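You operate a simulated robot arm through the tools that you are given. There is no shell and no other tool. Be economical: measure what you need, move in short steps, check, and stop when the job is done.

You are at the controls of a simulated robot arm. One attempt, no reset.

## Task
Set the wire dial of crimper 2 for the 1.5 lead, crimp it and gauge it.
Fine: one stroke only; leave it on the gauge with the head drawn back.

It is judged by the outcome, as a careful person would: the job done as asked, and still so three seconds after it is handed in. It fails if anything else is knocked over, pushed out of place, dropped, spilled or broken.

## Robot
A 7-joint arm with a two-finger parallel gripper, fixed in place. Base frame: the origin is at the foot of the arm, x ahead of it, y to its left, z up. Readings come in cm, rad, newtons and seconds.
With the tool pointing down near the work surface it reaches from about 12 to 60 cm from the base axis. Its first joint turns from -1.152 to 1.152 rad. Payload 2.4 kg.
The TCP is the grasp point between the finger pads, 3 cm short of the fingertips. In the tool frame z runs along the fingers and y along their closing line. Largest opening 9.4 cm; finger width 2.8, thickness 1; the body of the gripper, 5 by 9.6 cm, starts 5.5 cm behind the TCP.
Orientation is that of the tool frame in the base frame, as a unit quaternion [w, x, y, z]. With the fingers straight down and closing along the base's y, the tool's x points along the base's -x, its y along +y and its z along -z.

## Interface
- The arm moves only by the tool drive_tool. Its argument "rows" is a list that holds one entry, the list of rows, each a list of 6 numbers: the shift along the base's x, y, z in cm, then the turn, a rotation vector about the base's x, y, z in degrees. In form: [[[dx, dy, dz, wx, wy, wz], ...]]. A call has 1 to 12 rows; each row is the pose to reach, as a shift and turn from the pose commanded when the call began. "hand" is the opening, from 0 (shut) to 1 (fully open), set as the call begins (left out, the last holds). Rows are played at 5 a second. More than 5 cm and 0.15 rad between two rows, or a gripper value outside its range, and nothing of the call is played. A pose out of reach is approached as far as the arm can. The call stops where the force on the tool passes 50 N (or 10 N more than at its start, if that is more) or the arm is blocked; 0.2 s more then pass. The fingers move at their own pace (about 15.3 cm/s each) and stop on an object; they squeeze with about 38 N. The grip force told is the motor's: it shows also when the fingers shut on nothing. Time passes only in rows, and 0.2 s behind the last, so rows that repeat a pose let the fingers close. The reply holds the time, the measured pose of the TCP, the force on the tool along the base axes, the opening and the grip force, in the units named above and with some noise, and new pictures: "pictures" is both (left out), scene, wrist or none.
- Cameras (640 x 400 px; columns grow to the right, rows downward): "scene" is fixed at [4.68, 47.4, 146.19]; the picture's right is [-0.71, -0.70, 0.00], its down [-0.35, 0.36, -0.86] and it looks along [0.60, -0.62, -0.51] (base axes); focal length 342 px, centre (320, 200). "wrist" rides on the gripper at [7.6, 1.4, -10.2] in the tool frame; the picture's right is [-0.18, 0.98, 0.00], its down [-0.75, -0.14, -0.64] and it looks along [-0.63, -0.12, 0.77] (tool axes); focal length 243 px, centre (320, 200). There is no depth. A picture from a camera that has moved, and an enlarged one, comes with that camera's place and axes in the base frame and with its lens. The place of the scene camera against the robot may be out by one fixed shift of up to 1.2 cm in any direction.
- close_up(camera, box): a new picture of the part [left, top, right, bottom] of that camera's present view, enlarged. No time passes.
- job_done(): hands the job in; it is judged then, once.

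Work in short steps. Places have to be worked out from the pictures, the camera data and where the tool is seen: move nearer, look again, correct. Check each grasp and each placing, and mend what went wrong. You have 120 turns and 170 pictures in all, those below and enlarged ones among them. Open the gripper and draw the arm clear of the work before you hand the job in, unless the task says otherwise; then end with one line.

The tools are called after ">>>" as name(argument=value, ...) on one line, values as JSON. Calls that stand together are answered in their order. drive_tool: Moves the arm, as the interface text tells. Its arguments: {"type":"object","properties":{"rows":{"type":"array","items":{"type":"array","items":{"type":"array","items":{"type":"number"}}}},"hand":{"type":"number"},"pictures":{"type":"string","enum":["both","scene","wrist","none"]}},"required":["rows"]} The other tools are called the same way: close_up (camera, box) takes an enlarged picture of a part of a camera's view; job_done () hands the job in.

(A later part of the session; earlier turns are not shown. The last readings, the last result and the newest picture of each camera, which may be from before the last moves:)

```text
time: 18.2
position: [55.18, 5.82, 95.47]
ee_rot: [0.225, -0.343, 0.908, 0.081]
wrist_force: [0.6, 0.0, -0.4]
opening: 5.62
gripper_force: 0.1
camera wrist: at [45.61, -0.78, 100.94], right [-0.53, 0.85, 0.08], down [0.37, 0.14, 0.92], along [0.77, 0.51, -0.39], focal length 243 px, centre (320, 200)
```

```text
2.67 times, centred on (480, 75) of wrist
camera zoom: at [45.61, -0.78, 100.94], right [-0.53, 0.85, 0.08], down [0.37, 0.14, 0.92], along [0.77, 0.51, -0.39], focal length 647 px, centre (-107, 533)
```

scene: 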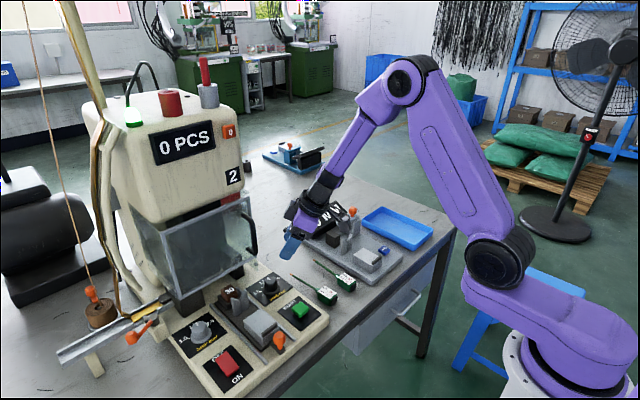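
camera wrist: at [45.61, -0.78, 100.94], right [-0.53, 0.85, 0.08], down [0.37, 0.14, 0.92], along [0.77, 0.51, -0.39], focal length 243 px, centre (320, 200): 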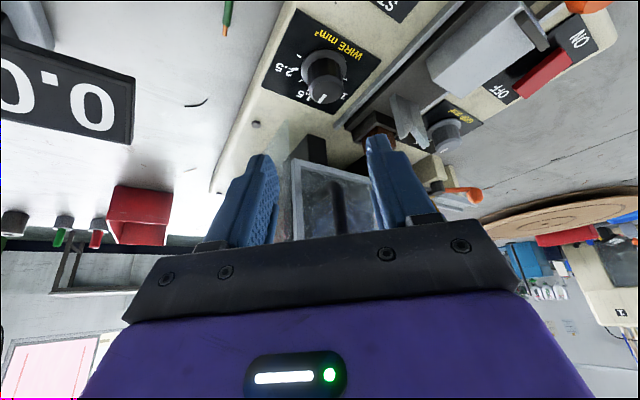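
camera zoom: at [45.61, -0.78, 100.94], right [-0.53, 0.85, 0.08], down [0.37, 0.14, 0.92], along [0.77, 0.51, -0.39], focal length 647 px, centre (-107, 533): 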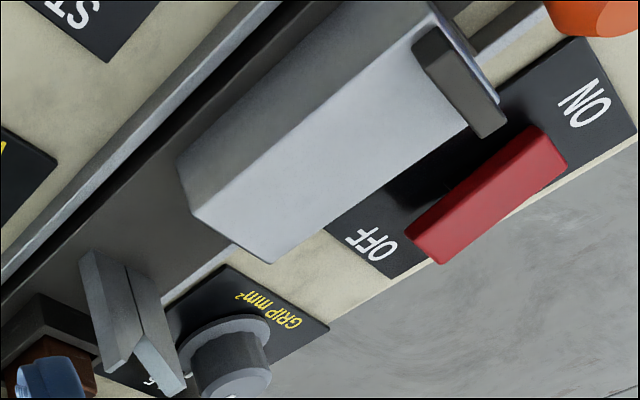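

The dial is on 1.5. Now I check whether the machine is powered (rocker, lamp, display) and how the slide and the gauge look.

>>> close_up(camera="scene", box=[200, 335, 260, 398])

>>> close_up(camera="scene", box=[90, 50, 260, 190])

>>> close_up(camera="scene", box=[200, 270, 300, 360])

>>> close_up(camera="scene", box=[50, 270, 190, 380])

```text
6.35 times, centred on (230, 366) of scene
camera zoom: at [4.68, 47.4, 146.19], right [-0.71, -0.7, 0.0], down [-0.35, 0.36, -0.86], along [0.6, -0.62, -0.51], focal length 2171 px, centre (891, -857)
```

zoom: 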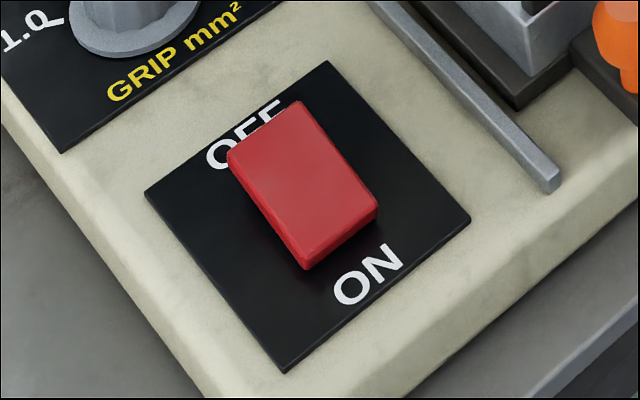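

```text
2.86 times, centred on (175, 120) of scene
camera zoom: at [4.68, 47.4, 146.19], right [-0.71, -0.7, 0.0], down [-0.35, 0.36, -0.86], along [0.6, -0.62, -0.51], focal length 977 px, centre (734, 429)
```

zoom: 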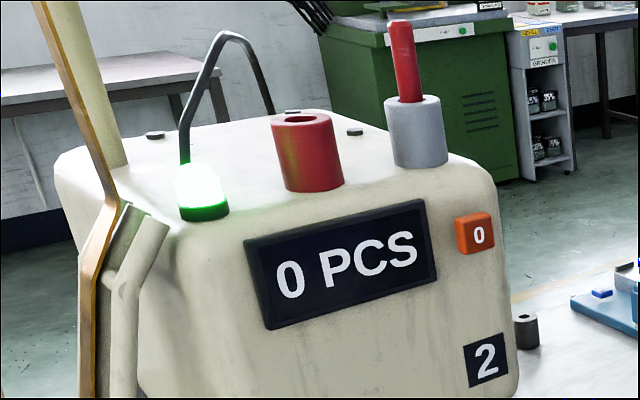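

```text
4.44 times, centred on (250, 315) of scene
camera zoom: at [4.68, 47.4, 146.19], right [-0.71, -0.7, 0.0], down [-0.35, 0.36, -0.86], along [0.6, -0.62, -0.51], focal length 1520 px, centre (631, -311)
```

zoom: 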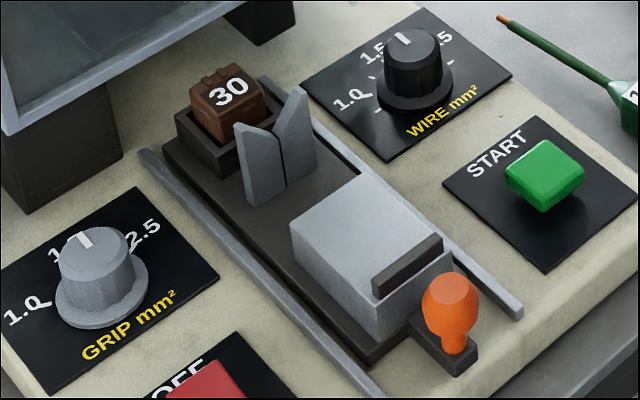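

```text
3.64 times, centred on (120, 325) of scene
camera zoom: at [4.68, 47.4, 146.19], right [-0.71, -0.7, 0.0], down [-0.35, 0.36, -0.86], along [0.6, -0.62, -0.51], focal length 1244 px, centre (1047, -254)
```

zoom: 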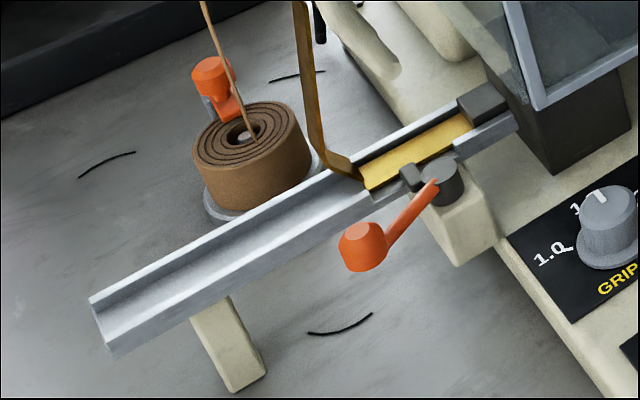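

Green lamp lit, rocker pressed at ON, so the machine is ready. I unwind the yaw, then the tilt, and look from above at leads and slide.

>>> drive_tool(rows=[[[-1, 0, 1, 0, 0, -8], [-2, 0, 2, 0, 0, -16], [-3, 0, 2, 0, 0, -24], [-4, 0, 2, 0, 0, -32], [-5, 0, 2, 0, 0, -41], [-5, 0, 2, 0, 0, -41]]], pictures="none")

>>> drive_tool(rows=[[[-1, 0, 1, 0, 8, 0], [-2, 0, 2, 0, 16, 0], [-3, 0, 2, 0, 24, 0], [-3, 0, 2, 0, 28, 0], [-3, 0, 2, 0, 28, 0]]], hand=1, pictures="wrist")

>>> close_up(camera="wrist", box=[140, 60, 300, 180])

>>> close_up(camera="wrist", box=[300, 0, 500, 150])

```text
refused: row 5 steps farther than a row can; nothing moved
```

```text
time: 19.4
position: [52.28, 5.76, 97.4]
ee_rot: [-0.002, -0.315, 0.935, 0.161]
wrist_force: [0.1, 0.4, 0.0]
opening: 9.41
gripper_force: 0.0
camera wrist: at [46.47, -0.76, 106.81], right [-0.43, 0.85, 0.32], down [0.76, 0.15, 0.64], along [0.5, 0.51, -0.7], focal length 243 px, centre (320, 200)
```

wrist: 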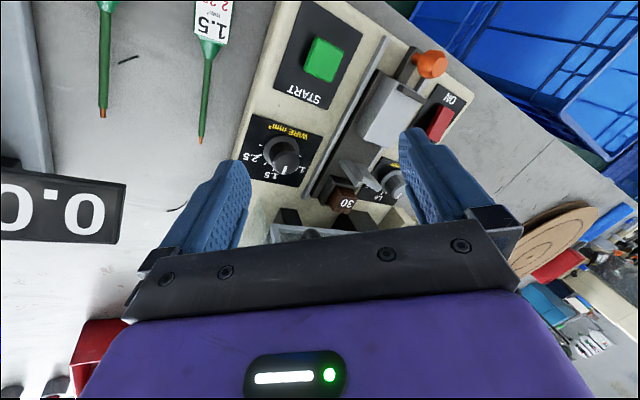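

```text
3.33 times, centred on (220, 120) of wrist
camera zoom: at [46.47, -0.76, 106.81], right [-0.43, 0.85, 0.32], down [0.76, 0.15, 0.64], along [0.5, 0.51, -0.7], focal length 809 px, centre (653, 467)
```

zoom: 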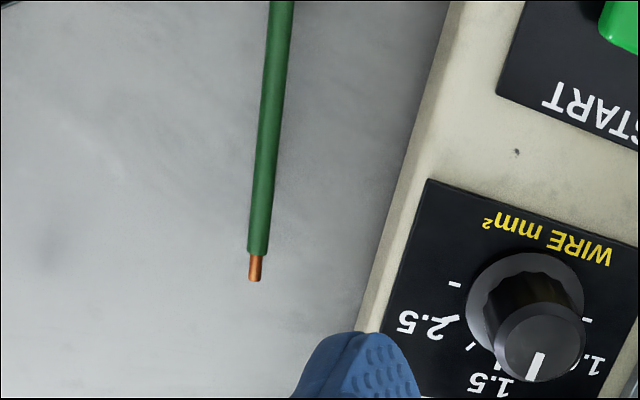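

```text
2.67 times, centred on (400, 75) of wrist
camera zoom: at [46.47, -0.76, 106.81], right [-0.43, 0.85, 0.32], down [0.76, 0.15, 0.64], along [0.5, 0.51, -0.7], focal length 647 px, centre (107, 533)
```

zoom: 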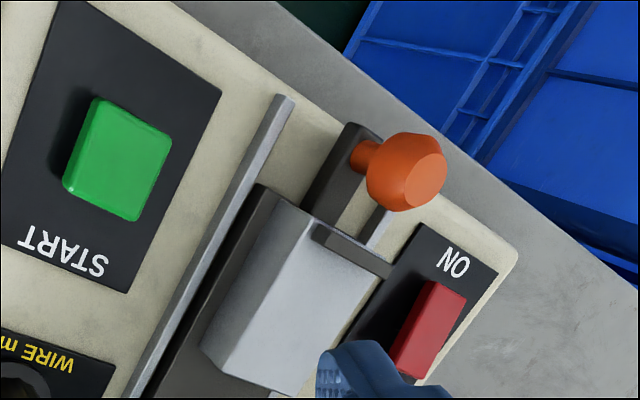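

The first call was refused, so the orientation is mixed; computing the turn back to straight-down gives (-18.9, 0, -36.9)°. I apply that while moving back over the leads.

>>> drive_tool(rows=[[[-0.5, -0.5, 0, -3.1, 0, -6.1], [-1, -1, 0, -6.3, 0, -12.3], [-1.5, -1.5, 0, -9.4, 0, -18.4], [-2, -2, 0, -12.6, 0, -24.6], [-2.5, -2.5, 0, -15.7, 0, -30.7], [-3, -3, 0, -18.9, 0, -36.9], [-5, -3, 0, -18.9, 0, -36.9], [-8, -3, 0, -18.9, 0, -36.9], [-8, -3, 0, -18.9, 0, -36.9]]], pictures="wrist")

>>> close_up(camera="wrist", box=[220, 30, 460, 180])

>>> close_up(camera="wrist", box=[60, 60, 240, 220])

```text
time: 21.4
position: [42.95, 3.51, 92.84]
ee_rot: [0.012, 0.005, 0.998, 0.053]
wrist_force: [-0.4, -0.1, 0.4]
opening: 9.39
gripper_force: 0.1
out of reach, approached as far as the arm can: row 3, 4, 5, 6, 7, 8, 9
camera wrist: at [35.06, 3.85, 102.93], right [0.19, 0.98, 0.11], down [0.74, -0.22, 0.64], along [0.65, -0.04, -0.76], focal length 243 px, centre (320, 200)
```

wrist: 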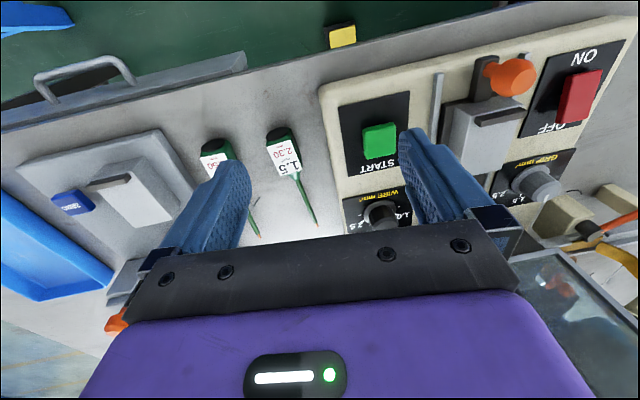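

```text
2.67 times, centred on (340, 105) of wrist
camera zoom: at [35.06, 3.85, 102.93], right [0.19, 0.98, 0.11], down [0.74, -0.22, 0.64], along [0.65, -0.04, -0.76], focal length 647 px, centre (267, 453)
```

zoom: 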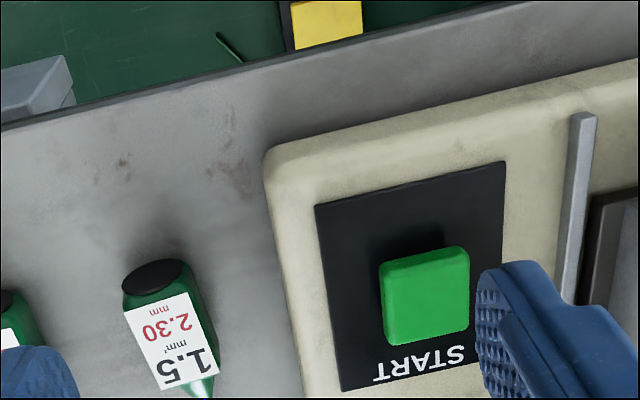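

```text
2.50 times, centred on (150, 140) of wrist
camera zoom: at [35.06, 3.85, 102.93], right [0.19, 0.98, 0.11], down [0.74, -0.22, 0.64], along [0.65, -0.04, -0.76], focal length 606 px, centre (745, 350)
```

zoom: 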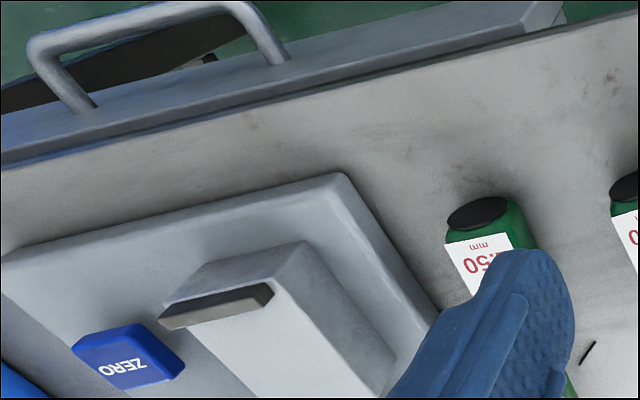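

The arm stopped a little short of vertical. I raise it and check whether it settles on the vertical pose.

>>> drive_tool(rows=[[[0, -1, 2, 0, 0, 0], [0, -2, 4, 0, 0, 0], [0, -2, 4, 0, 0, 0]]], pictures="none")

```text
time: 22.2
position: [42.34, 1.47, 95.67]
ee_rot: [0.015, 0.005, 0.998, 0.065]
wrist_force: [-0.7, 0.0, -0.3]
opening: 9.38
gripper_force: 0.1
out of reach, approached as far as the arm can: row 1, 2, 3
```

>>> drive_tool(rows=[[[0, 0, 0.5, -3.5, 0.8, 0.3], [0, 0, 0.5, -7.4, 1.7, 0.6], [0, 0, 0.5, -7.4, 1.7, 0.6]]], pictures="none")

```text
time: 23.0
position: [42.36, 1.44, 95.57]
ee_rot: [0.015, 0.005, 0.998, 0.064]
wrist_force: [0.1, -0.4, 0.4]
opening: 9.4
gripper_force: 0.1
out of reach, approached as far as the arm can: row 1, 2, 3
```

Still stuck short, likely a joint limit from the twisted configuration. I raise and extend to free it.

>>> drive_tool(rows=[[[1, 1, 3, 0, 0, 0], [2, 2, 6, 0, 0, 0], [3, 3, 9, 0, 0, 0], [4, 4, 12, 0, 0, 0], [4, 4, 12, 0, 0, 0]]], pictures="none")

```text
time: 24.2
position: [45.8, 5.68, 105.26]
ee_rot: [0.022, 0.006, 0.994, 0.105]
wrist_force: [0.0, -0.8, 0.9]
opening: 9.4
gripper_force: 0.1
out of reach, approached as far as the arm can: row 1, 2, 3, 4, 5
```

>>> drive_tool(rows=[[[0, 0, -1, 0, 0, 8], [0, 0, -2, 0, 0, 16], [0, 0, -3, 0, 0, 24], [0, 0, -3, 0, 0, 24]]], pictures="none")

```text
time: 25.2
position: [45.63, 5.33, 102.25]
ee_rot: [0.0, -0.202, 0.973, 0.107]
wrist_force: [1.1, -0.3, -0.2]
opening: 9.39
gripper_force: 0.0
```

The pose is reachable with some yaw. I first remove the roll at this yaw, then undo the yaw.

>>> drive_tool(rows=[[[0, 0, 0, -6, -1.3, 0.3], [0, 0, 0, -12, -2.6, 0.5], [0, 0, 0, -12, -2.6, 0.5]]], pictures="none")

>>> drive_tool(rows=[[[0, 0, 0, 0, 0, -8], [0, 0, 0, 0, 0, -16], [0, 0, 0, 0, 0, -24], [0, 0, 0, 0, 0, -24]]], pictures="none")

```text
time: 26.0
position: [45.72, 5.39, 102.33]
ee_rot: [0.0, -0.201, 0.974, 0.107]
wrist_force: [0.2, -0.8, -0.6]
opening: 9.39
gripper_force: 0.0
out of reach, approached as far as the arm can: row 1, 2, 3
```

```text
time: 27.0
position: [45.76, 5.56, 102.22]
ee_rot: [0.023, 0.007, 0.994, 0.105]
wrist_force: [-0.6, 0.5, 0.3]
opening: 9.4
gripper_force: 0.0
```

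The roll stays locked by the arm's posture. Let me see the scene before unwinding.

>>> drive_tool(rows=[[[0, 0, 0, 0, -6, 0], [0, 0, 0, -6, -6, 0], [0, 0, 0, -11, -6, 0], [0, 0, 0, -11, -6, 0]]], pictures="scene")

```text
time: 28.0
position: [45.66, 5.58, 102.33]
ee_rot: [0.076, 0.0, 0.994, 0.08]
wrist_force: [-0.6, 0.1, 0.7]
opening: 9.39
gripper_force: 0.0
out of reach, approached as far as the arm can: row 2, 3, 4
```

scene: 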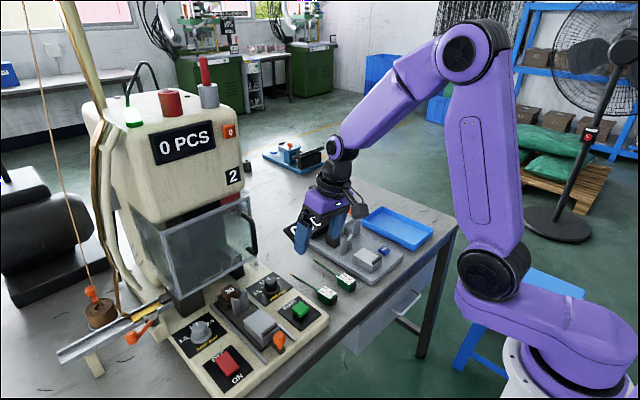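

>>> drive_tool(rows=[[[1, 0.5, -1, -1, -6, 0], [3, 1.5, -3, -3, -12, -0.7], [5, 2.5, -5, -6, -17, -1.5], [7, 3.5, -7, -8.9, -19.1, -2.2], [9, 4, -8, -8.9, -19.1, -2.2], [9, 4, -8, -8.9, -19.1, -2.2]]], pictures="none")

```text
time: 29.4
position: [55.32, 9.98, 94.35]
ee_rot: [0.249, -0.003, 0.968, 0.012]
wrist_force: [0.4, 1.2, -0.2]
opening: 9.39
gripper_force: 0.1
out of reach, approached as far as the arm can: row 5, 6
```

Roll is gone in the tilted pose. I untilt here in small steps and see if it stays straight.

>>> drive_tool(rows=[[[-1, 0, 1, -0.7, 7, 0], [-2, 0, 2, -1.4, 14, 0], [-3, 0, 3, -1.4, 21, 0], [-3, 0, 3, -1.4, 29, 0], [-3, 0, 3, -1.4, 29, 0]]], pictures="none")

```text
time: 30.6
position: [47.4, 8.75, 92.06]
ee_rot: [0.007, -0.003, 0.998, 0.065]
wrist_force: [0.2, -0.1, -0.2]
opening: 9.4
gripper_force: 0.1
out of reach, approached as far as the arm can: row 1, 2, 3, 4, 5
```

>>> drive_tool(rows=[[[0, 0, 1, 0, 0, -8], [0, 0, 2, 0, 0, -16], [0, 0, 3, 0, 0, -24], [0, 0, 3, 0, 0, -32], [0, 0, 3, 0, 0, -32]]], pictures="none")

```text
time: 31.8
position: [41.83, -3.08, 93.51]
ee_rot: [0.027, 0.272, 0.96, 0.063]
wrist_force: [0.0, 1.1, -0.5]
opening: 9.36
gripper_force: 0.1
out of reach, approached as far as the arm can: row 2, 3, 4
```

>>> drive_tool(rows=[[[0, 0, 1, -3, 2.5, 0], [0, 0, 2, -6.1, 4.9, -0.3], [0, 0, 2, -6.1, 4.9, -0.3]]], pictures="scene")

```text
time: 32.6
position: [39.72, -1.53, 92.85]
ee_rot: [0.025, 0.263, 0.963, 0.053]
wrist_force: [-0.2, -0.1, 0.3]
opening: 9.38
gripper_force: 0.1
out of reach, approached as far as the arm can: row 1, 2, 3
```

scene: 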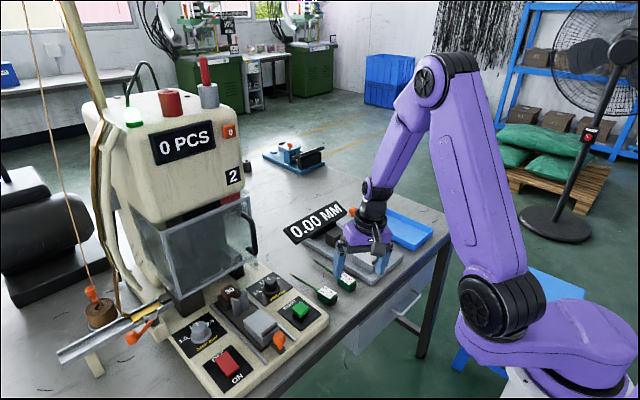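

Joint 1 looks wound toward its limit. Stretching the arm out over the free side (y<0, high up) should unwind the posture.

>>> drive_tool(rows=[[[1, -1, 4, 0, 0, 0], [2, -2, 8, 0, 0, 0], [3, -3, 12, 0, 0, 0], [5, -4, 16, 0, 0, 0], [8, -6, 18, 0, 0, 0], [11, -8, 19, 0, 0, 0], [14, -10, 19, 0, 0, 0], [18, -11, 19, 0, 0, 0], [22, -12, 19, 0, 0, 0], [26, -13, 19, 0, 0, 0], [26, -13, 19, 0, 0, 0]]], pictures="scene")

```text
time: 35.0
position: [54.27, -14.35, 108.59]
ee_rot: [0.057, 0.251, 0.959, 0.118]
wrist_force: [-0.4, -0.6, 1.3]
opening: 9.4
gripper_force: 0.1
out of reach, approached as far as the arm can: row 1, 2, 3, 4, 5, 6, 7, 8, 9, 10, 11
```

scene: 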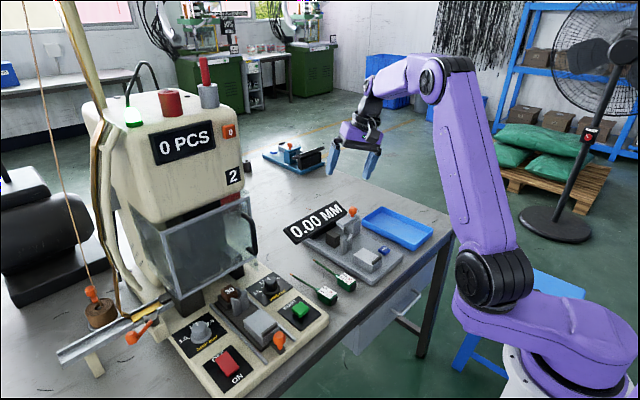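

Next idea: go to the free far-left front area (y≈+28, x≈25, high), where joint 1 near its limit is the natural posture, then come back. I turn the yaw along with it.

>>> drive_tool(rows=[[[-4, 2, 1, 0, 0, 8], [-8, 4, 2, 0, 0, 16], [-12, 6, 3, 0, 0, 24], [-16, 8, 4, 0, 0, 32], [-19, 11, 5, 0, 0, 40], [-21, 14, 6, 0, 0, 48], [-23, 18, 7, 0, 0, 56], [-25, 22, 7, 0, 0, 63], [-26, 26, 7, 0, 0, 70], [-27, 30, 7, 0, 0, 76], [-28, 34, 7, 0, 0, 82], [-28, 37, 7, 0, 0, 82]]], pictures="scene")

```text
time: 37.6
position: [26.92, 22.94, 115.24]
ee_rot: [-0.034, -0.44, 0.888, 0.128]
wrist_force: [-0.5, 0.0, -0.8]
opening: 9.43
gripper_force: 0.0
```

scene: 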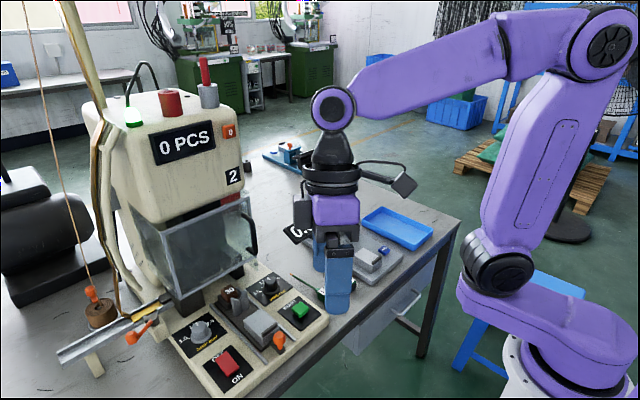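

Reached cleanly here. Now I remove the residual tilt.

>>> drive_tool(rows=[[[0, 0, 0, -4, -3.3, 0], [0, 0, 0, -8, -6.7, 0], [0, 0, 0, -11.4, -10, 0], [0, 0, 0, -11.4, -10, 0]]], pictures="none")

```text
time: 38.6
position: [26.81, 22.73, 115.24]
ee_rot: [-0.035, -0.44, 0.888, 0.128]
wrist_force: [-0.4, -0.1, -0.5]
opening: 9.39
gripper_force: 0.0
out of reach, approached as far as the arm can: row 1, 2, 3, 4
```

Sideways roll is locked: probably the wrist wound up near its singularity during the dial turn. I go back to the middle, tilt forward (where the roll could be zeroed), and unwind the yaw the opposite way there.

>>> drive_tool(rows=[[[3, -2, -1, 0, 0, -7], [6, -4, -2, 0, 0, -14], [9, -6, -3, 0, 0, -21], [12, -8, -4, 0, 0, -28], [15, -10, -5, 0, 0, -35], [18, -12, -6, 0, 0, -42], [20, -15, -7, 0, 0, -48], [22, -18, -9, 0, 0, -53], [22, -18, -9, 0, 0, -53]]], pictures="none")

```text
time: 40.6
position: [48.96, 5.04, 106.42]
ee_rot: [0.026, 0.004, 0.991, 0.129]
wrist_force: [1.4, 0.6, -0.7]
opening: 9.38
gripper_force: 0.0
```

>>> drive_tool(rows=[[[1, 0, -1, -2, -7, 0], [2, 0, -2, -5, -13, -1], [4, 0, -3, -9, -19, -2], [5, 0, -4, -14.6, -24.9, -3.2], [5, 0, -4, -14.6, -24.9, -3.2]]], pictures="none")

```text
time: 41.8
position: [53.4, 4.45, 102.04]
ee_rot: [0.244, -0.003, 0.97, 0.001]
wrist_force: [-0.5, 0.6, 0.1]
opening: 9.41
gripper_force: 0.0
out of reach, approached as far as the arm can: row 4, 5
```

>>> drive_tool(rows=[[[-0.5, -0.5, 0, 0, 0, -8], [-1, -1, 0, 0, 0, -16], [-1.5, -1.5, 0, 0, 0, -24], [-2, -2, 0, 0, 0, -32], [-2.5, -2.5, 0, 0, 0, -40], [-3, -3, 0, 0, 0, -48], [-3, -3, 0, 0, 0, -48]]], pictures="none")

>>> drive_tool(rows=[[[0, 0, 0, 0, 0, 8], [0, 0, 0, 0, 0, 16], [0, 0, 0, 0, 0, 24], [0, 0, 0, 0, 0, 32], [0, 0, 0, 0, 0, 40], [0, 0, 0, 0, 0, 48], [0, 0, 0, 0, 0, 48]]], pictures="none")

>>> drive_tool(rows=[[[-1, 0, 1, 0, 7, 0], [-2, 0, 2, 0, 14, 0], [-3, 0, 3, 0, 21, 0], [-3, 0, 3, 0, 28, 0], [-3, 0, 3, 0, 28, 0]]], pictures="scene")

```text
time: 43.4
position: [50.26, 1.17, 101.97]
ee_rot: [0.221, 0.395, 0.886, -0.098]
wrist_force: [0.5, -1.0, 0.5]
opening: 9.38
gripper_force: 0.0
out of reach, approached as far as the arm can: row 1, 2, 3
```

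```text
time: 45.0
position: [50.22, 1.24, 102.06]
ee_rot: [0.241, -0.001, 0.97, 0.002]
wrist_force: [-0.4, 0.7, 0.0]
opening: 9.39
gripper_force: 0.0
```

```text
time: 46.2
position: [47.19, 1.24, 105.08]
ee_rot: [-0.001, 0.0, 1.0, 0.002]
wrist_force: [-0.8, -0.4, 0.2]
opening: 9.39
gripper_force: 0.1
```

scene: 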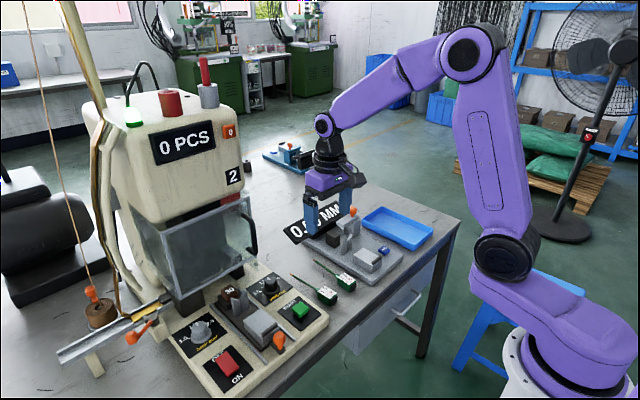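

Posture unwound: tool is exactly vertical again. I now move over the 1.5 lead for a precise look.

>>> drive_tool(rows=[[[-2, 0, -3, 0, 0, 0], [-4, 0.3, -6, 0, 0, 0], [-6, 0.6, -9, 0, 0, 0], [-7, 0.8, -13, 0, 0, 0], [-7, 0.8, -13, 0, 0, 0]]], pictures="wrist")

>>> close_up(camera="wrist", box=[240, 80, 400, 200])

>>> close_up(camera="wrist", box=[420, 40, 620, 200])

```text
time: 47.4
position: [39.99, 2.06, 92.09]
ee_rot: [-0.001, -0.001, 1.0, 0.001]
wrist_force: [-0.5, -0.1, -0.4]
opening: 9.38
gripper_force: 0.0
camera wrist: at [32.43, 3.35, 102.36], right [0.18, 0.98, 0.0], down [0.75, -0.14, 0.64], along [0.63, -0.12, -0.77], focal length 243 px, centre (320, 200)
```

wrist: 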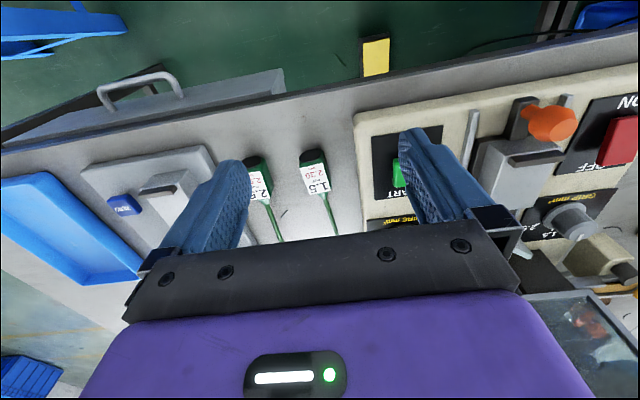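

```text
3.33 times, centred on (320, 140) of wrist
camera zoom: at [32.43, 3.35, 102.36], right [0.18, 0.98, 0.0], down [0.75, -0.14, 0.64], along [0.63, -0.12, -0.77], focal length 809 px, centre (320, 400)
```

zoom: 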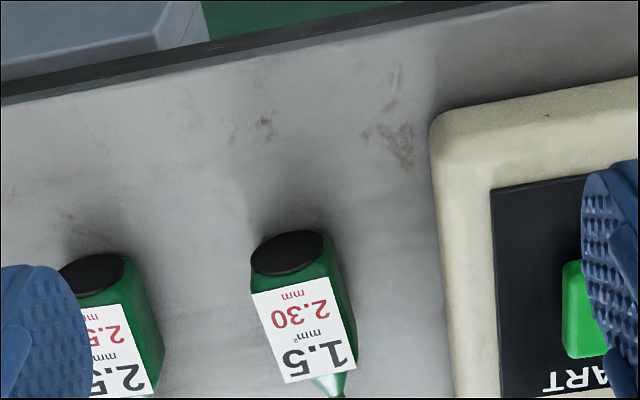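

```text
2.50 times, centred on (520, 120) of wrist
camera zoom: at [32.43, 3.35, 102.36], right [0.18, 0.98, 0.0], down [0.75, -0.14, 0.64], along [0.63, -0.12, -0.77], focal length 606 px, centre (-180, 400)
```

zoom: 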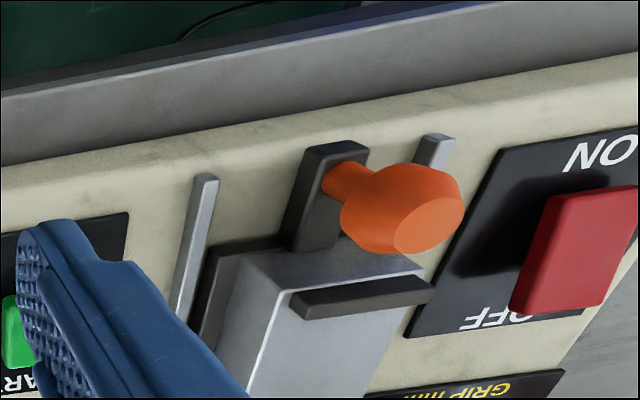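

Label centre triangulates well: (48.75, -0.2, 78.2), tip near (61.9, 0.75), lead yaw ≈ +4°. Before grasping, I measure the slide nest the same way from two viewpoints.

>>> drive_tool(rows=[[[0.5, 4, 2, 0, 0, 0], [1, 8, 3, 0, 0, 0], [2, 12, 4, 0, 0, 0], [2, 15, 4, 0, 0, 0], [2, 15, 4, 0, 0, 0]]], pictures="none")

>>> close_up(camera="wrist", box=[230, 20, 410, 140])

>>> close_up(camera="wrist", box=[220, 110, 420, 240])

>>> drive_tool(rows=[[[3, 2, 1, 0, 0, 0], [6, 4, 2, 0, 0, 0], [9, 5, 3, 0, 0, 0], [9, 5, 3, 0, 0, 0]]], pictures="none")

>>> close_up(camera="wrist", box=[220, 0, 400, 120])

>>> close_up(camera="wrist", box=[220, 90, 420, 220])

```text
time: 48.6
position: [42.16, 17.2, 96.02]
ee_rot: [0.0, 0.0, 1.0, 0.001]
wrist_force: [-0.5, 0.8, 0.9]
opening: 9.41
gripper_force: 0.0
```

```text
3.33 times, centred on (320, 80) of wrist
camera zoom: at [34.54, 18.52, 106.21], right [0.18, 0.98, 0.0], down [0.75, -0.14, 0.64], along [0.63, -0.12, -0.77], focal length 809 px, centre (320, 600)
```

zoom: 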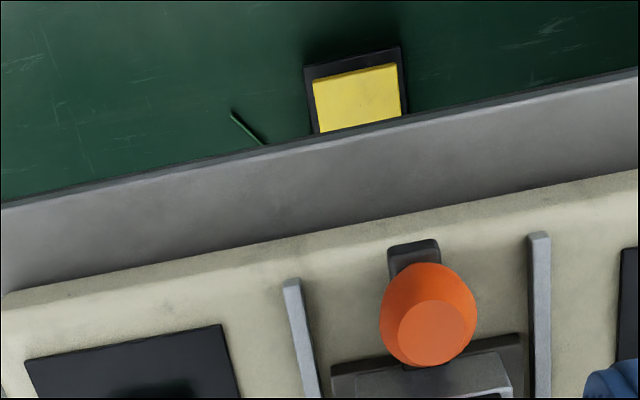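

```text
3.08 times, centred on (320, 175) of wrist
camera zoom: at [34.54, 18.52, 106.21], right [0.18, 0.98, 0.0], down [0.75, -0.14, 0.64], along [0.63, -0.12, -0.77], focal length 746 px, centre (320, 277)
```

zoom: 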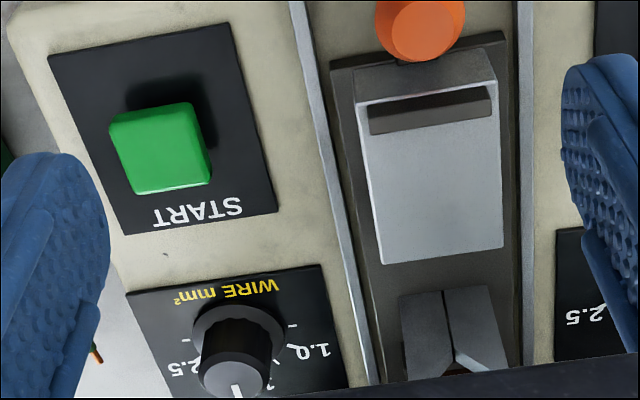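

```text
time: 49.6
position: [51.22, 21.77, 99.02]
ee_rot: [0.0, -0.001, 1.0, 0.001]
wrist_force: [0.2, -0.2, -0.3]
opening: 9.39
gripper_force: 0.1
```

```text
3.33 times, centred on (310, 60) of wrist
camera zoom: at [43.55, 23.18, 109.26], right [0.18, 0.98, 0.0], down [0.75, -0.14, 0.64], along [0.63, -0.12, -0.77], focal length 809 px, centre (353, 667)
```

zoom: 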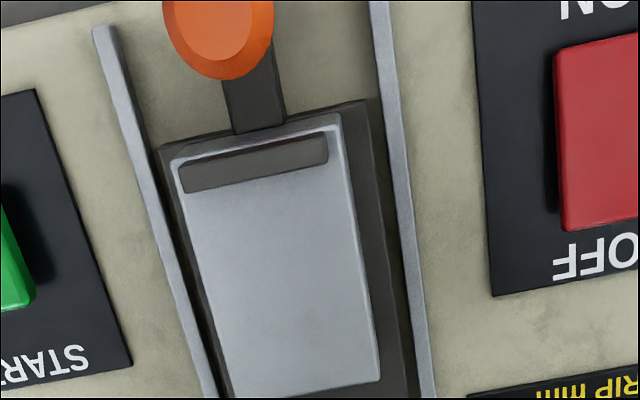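

```text
3.08 times, centred on (320, 155) of wrist
camera zoom: at [43.55, 23.18, 109.26], right [0.18, 0.98, 0.0], down [0.75, -0.14, 0.64], along [0.63, -0.12, -0.77], focal length 746 px, centre (320, 338)
```

zoom: 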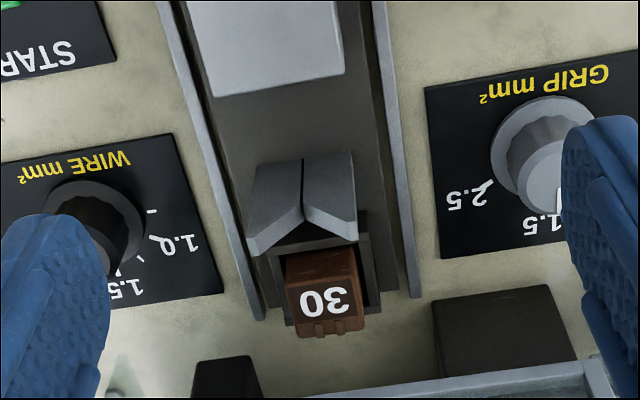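

Nest measured: block top z≈83.25, y 17.5–22.2 (centre 19.85), far edge x≈53.15, backstop bar face x≈47.0; fork at x≈55, the "30" block at x≈62.6, matching the lead's length. Next I go above the 1.5 lead with the fingers half open.

>>> drive_tool(rows=[[[-0.5, -4, 0, 0, 0, 0], [-1, -8, 0, 0, 0, 0], [-1.5, -12, 0, 0, 0, 0], [-2, -16, 0, 0, 0, 2], [-2.5, -20, -1, 0, 0, 4], [-2.5, -22, -4, 0, 0, 4], [-2.5, -22, -8, 0, 0, 4], [-2.5, -22, -12, 0, 0, 4], [-2.5, -22, -14, 0, 0, 4], [-2.5, -22, -14, 0, 0, 4]]], hand=0.5, pictures="both")

>>> close_up(camera="wrist", box=[230, 80, 410, 200])

```text
time: 51.8
position: [48.72, 0.2, 84.91]
ee_rot: [0.001, -0.036, 0.999, 0.001]
wrist_force: [-0.1, -0.4, 0.1]
opening: 4.7
gripper_force: 0.0
camera wrist: at [41.0, 0.86, 95.19], right [0.11, 0.99, 0.0], down [0.76, -0.09, 0.64], along [0.64, -0.07, -0.77], focal length 243 px, centre (320, 200)
```

scene: 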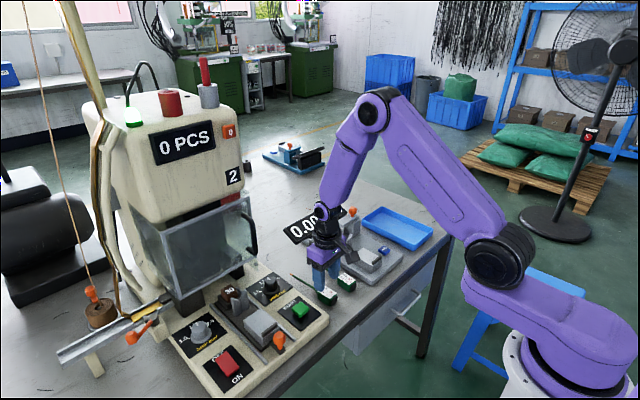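
wrist: 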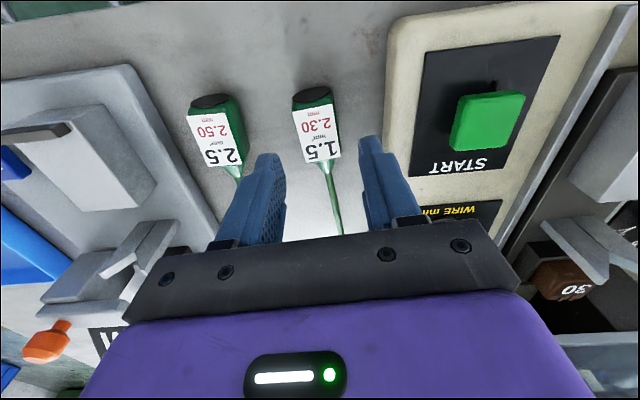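

```text
3.33 times, centred on (320, 140) of wrist
camera zoom: at [41.0, 0.86, 95.19], right [0.11, 0.99, 0.0], down [0.76, -0.09, 0.64], along [0.64, -0.07, -0.77], focal length 809 px, centre (320, 400)
```

zoom: 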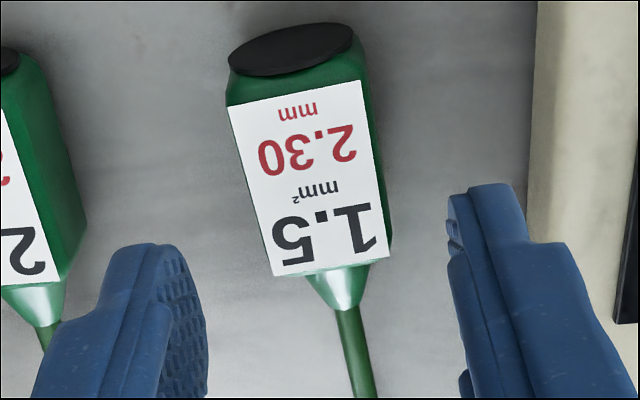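

Label centre confirmed at (48.73, -0.17, 78.2), yaw 4°. I centre in y and go down slowly to z≈79.

>>> drive_tool(rows=[[[0, -0.37, -1.5, 0, 0, 0], [0, -0.37, -3, 0, 0, 0], [0, -0.37, -4.2, 0, 0, 0], [0, -0.37, -5, 0, 0, 0], [0, -0.37, -5.5, 0, 0, 0], [0, -0.37, -5.9, 0, 0, 0], [0, -0.37, -5.9, 0, 0, 0]]], pictures="both")

>>> close_up(camera="scene", box=[290, 230, 390, 310])

```text
time: 53.4
position: [48.76, -0.37, 79.25]
ee_rot: [0.0, -0.035, 0.999, 0.001]
wrist_force: [0.3, 0.5, -0.1]
opening: 4.7
gripper_force: 0.1
camera wrist: at [41.06, 0.46, 89.45], right [0.11, 0.99, 0.0], down [0.76, -0.09, 0.64], along [0.64, -0.07, -0.77], focal length 243 px, centre (320, 200)
```

scene: 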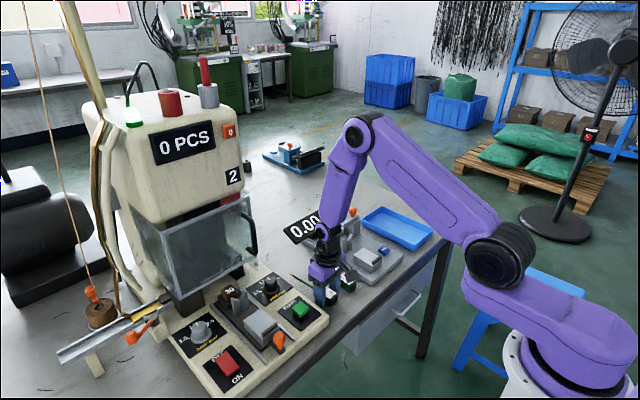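
wrist: 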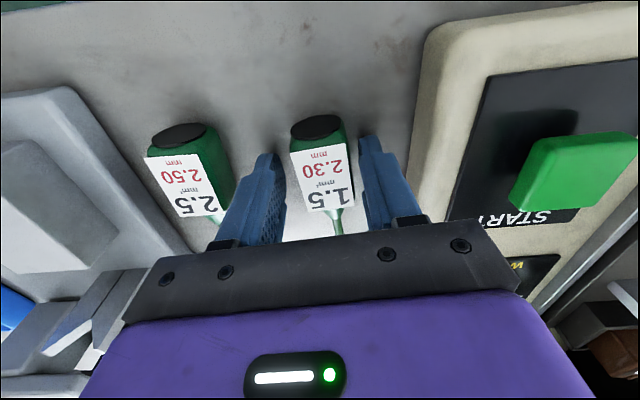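

```text
5.00 times, centred on (340, 270) of scene
camera zoom: at [4.68, 47.4, 146.19], right [-0.71, -0.7, 0.0], down [-0.35, 0.36, -0.86], along [0.6, -0.62, -0.51], focal length 1710 px, centre (220, -150)
```

zoom: 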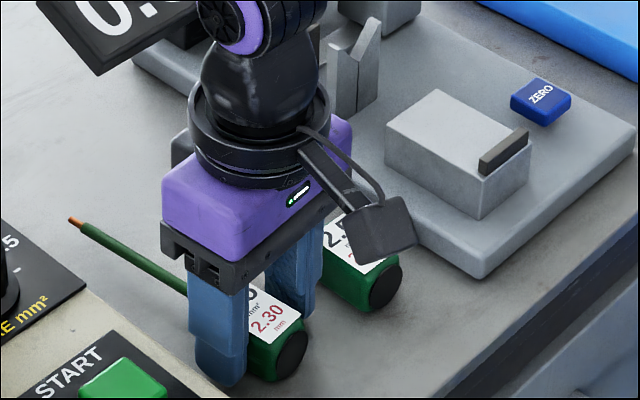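

The handle is centred between the fingers. Closing.

>>> drive_tool(rows=[[[0, 0, 0, 0, 0, 0], [0, 0, 0, 0, 0, 0], [0, 0, 0, 0, 0, 0]]], hand=0, pictures="none")

>>> drive_tool(rows=[[[0, 0, 1, 0, 0, 0], [0, 0, 3, 0, 0, 0], [0, 0, 6, 0, 0, -2], [0, 0, 9, 0, 0, -4], [0, 0, 12, 0, 0, -4], [0, 0, 12, 0, 0, -4]]], pictures="both")

>>> close_up(camera="scene", box=[280, 190, 380, 270])

```text
time: 54.2
position: [48.72, -0.42, 79.33]
ee_rot: [-0.001, -0.036, 0.999, 0.0]
wrist_force: [0.4, 0.0, 2.0]
opening: 3.3
gripper_force: 38.1
```

```text
time: 55.6
position: [48.58, -0.5, 91.28]
ee_rot: [0.0, -0.001, 1.0, 0.001]
wrist_force: [-0.6, 0.3, -0.7]
opening: 3.32
gripper_force: 38.2
camera wrist: at [40.98, 0.81, 101.51], right [0.18, 0.98, 0.0], down [0.75, -0.14, 0.64], along [0.63, -0.12, -0.77], focal length 243 px, centre (320, 200)
```

scene: 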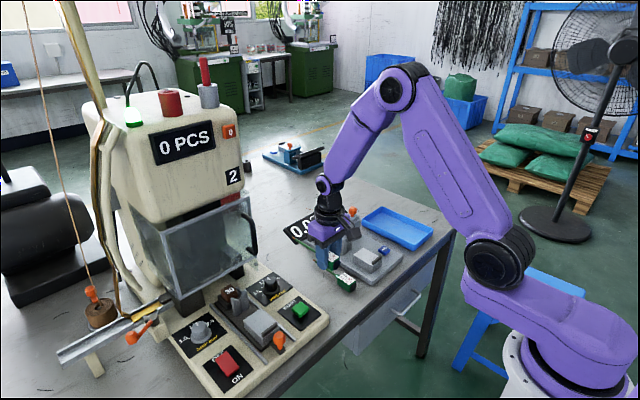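
wrist: 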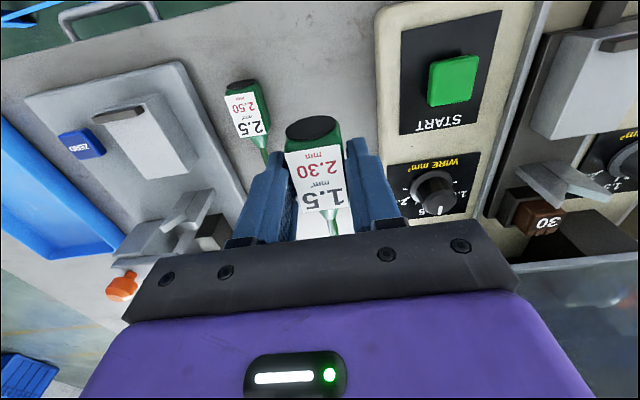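

```text
5.00 times, centred on (330, 230) of scene
camera zoom: at [4.68, 47.4, 146.19], right [-0.71, -0.7, 0.0], down [-0.35, 0.36, -0.86], along [0.6, -0.62, -0.51], focal length 1710 px, centre (270, 50)
```

zoom: 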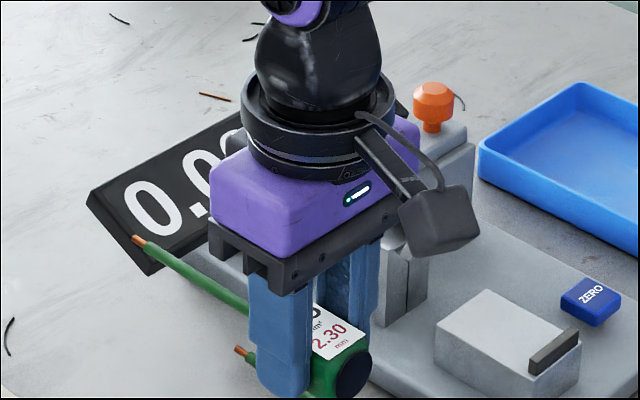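

Lead held level (3.3 cm). The wire tip sticks out 13 cm, so I retract, cross to y≈19.9 clear of the guard handle, then move forward above the nest.

>>> drive_tool(rows=[[[-3, 0, 2, 0, 0, 0], [-6.5, 1, 3.5, 0, 0, 0], [-7.5, 5, 3.5, 0, 0, 0], [-7.5, 9, 3.5, 0, 0, 0], [-7.5, 13, 3.5, 0, 0, 0], [-7.5, 17, 3.5, 0, 0, 0], [-7, 20.4, 3.5, 0, 0, 0], [-4, 20.4, 3, 0, 0, 0], [-1, 20.4, 2.5, 0, 0, 0], [0.5, 20.4, 2, 0, 0, 0], [0.5, 20.4, 2, 0, 0, 0]]], pictures="both")

>>> close_up(camera="wrist", box=[220, 30, 420, 230])

>>> close_up(camera="scene", box=[190, 230, 310, 350])

```text
time: 58.0
position: [49.38, 19.86, 93.13]
ee_rot: [0.0, 0.0, 1.0, 0.0]
wrist_force: [-0.4, -0.8, -1.0]
opening: 3.27
gripper_force: 38.5
camera wrist: at [41.75, 21.28, 103.4], right [0.18, 0.98, 0.0], down [0.75, -0.14, 0.64], along [0.63, -0.12, -0.77], focal length 243 px, centre (320, 200)
```

scene: 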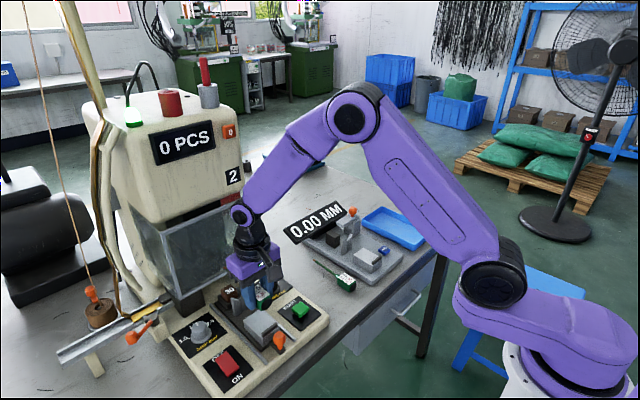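
wrist: 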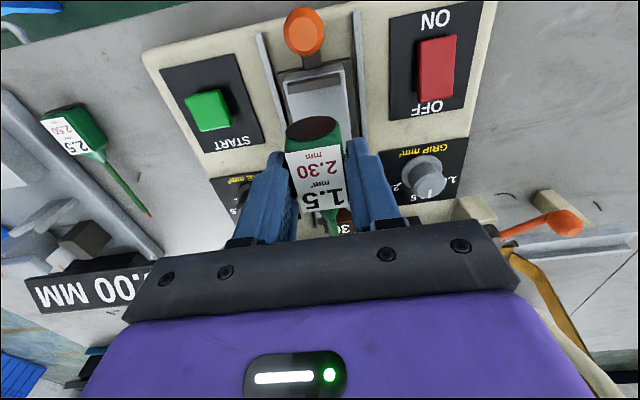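

```text
2.00 times, centred on (320, 130) of wrist
camera zoom: at [41.75, 21.28, 103.4], right [0.18, 0.98, 0.0], down [0.75, -0.14, 0.64], along [0.63, -0.12, -0.77], focal length 485 px, centre (320, 340)
```

zoom: 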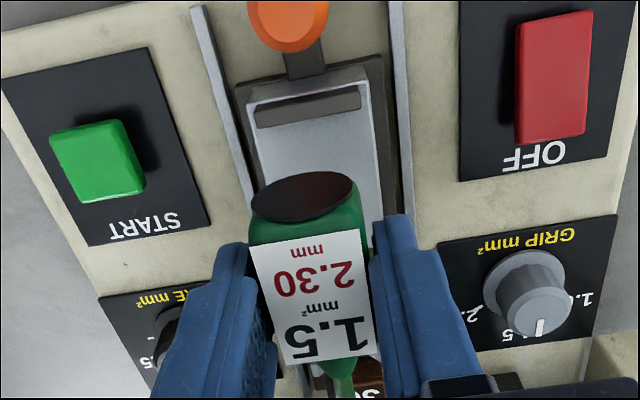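

```text
3.33 times, centred on (250, 290) of scene
camera zoom: at [4.68, 47.4, 146.19], right [-0.71, -0.7, 0.0], down [-0.35, 0.36, -0.86], along [0.6, -0.62, -0.51], focal length 1140 px, centre (553, -100)
```

zoom: 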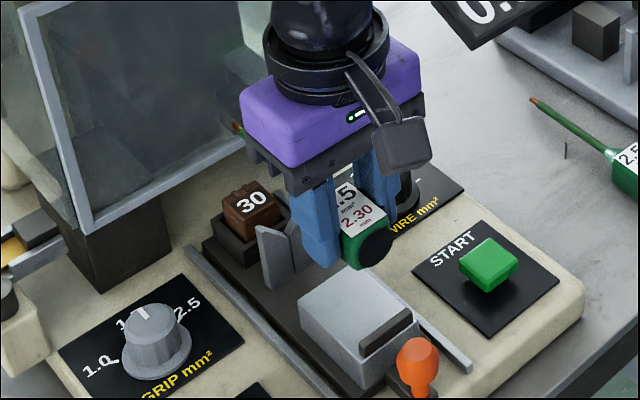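

The lead is over the nest: cap at x≈47.15, bar face at 47.0, lateral error about 0.2 cm. I shift +0.3 x, +0.25 y, and lower most of the way.

>>> drive_tool(rows=[[[0.3, 0.25, -1, 0, 0, 0], [0.3, 0.25, -2.5, 0, 0, 0], [0.3, 0.25, -3.6, 0, 0, 0], [0.3, 0.25, -4.4, 0, 0, 0], [0.3, 0.25, -4.4, 0, 0, 0]]], pictures="wrist")

>>> close_up(camera="wrist", box=[220, 30, 420, 230])

>>> close_up(camera="scene", box=[210, 260, 300, 340])

```text
time: 59.2
position: [49.52, 20.18, 88.71]
ee_rot: [0.0, -0.001, 1.0, 0.001]
wrist_force: [0.6, 0.3, -1.2]
opening: 2.91
gripper_force: 37.8
camera wrist: at [41.99, 21.51, 98.95], right [0.18, 0.98, 0.0], down [0.75, -0.14, 0.64], along [0.63, -0.12, -0.77], focal length 243 px, centre (320, 200)
```

wrist: 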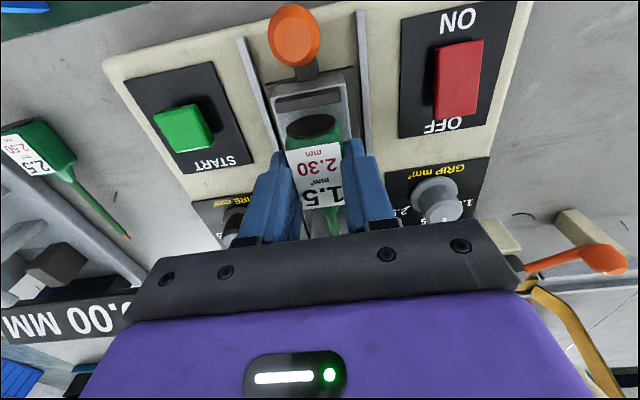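

```text
2.00 times, centred on (320, 130) of wrist
camera zoom: at [41.99, 21.51, 98.95], right [0.18, 0.98, 0.0], down [0.75, -0.14, 0.64], along [0.63, -0.12, -0.77], focal length 485 px, centre (320, 340)
```

zoom: 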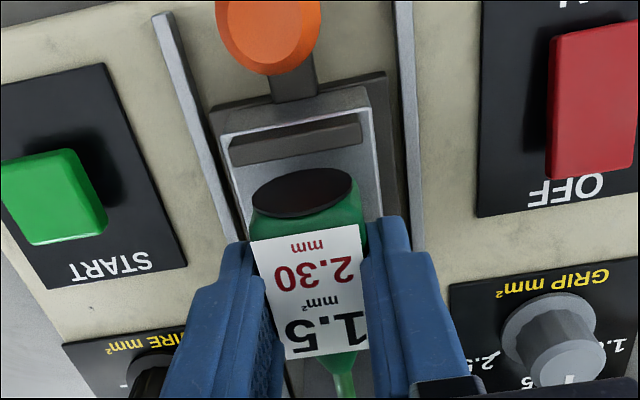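

```text
5.00 times, centred on (255, 300) of scene
camera zoom: at [4.68, 47.4, 146.19], right [-0.71, -0.7, 0.0], down [-0.35, 0.36, -0.86], along [0.6, -0.62, -0.51], focal length 1710 px, centre (645, -300)
```

zoom: 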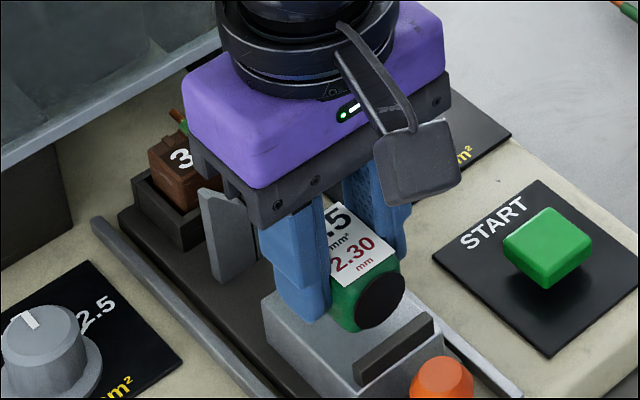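

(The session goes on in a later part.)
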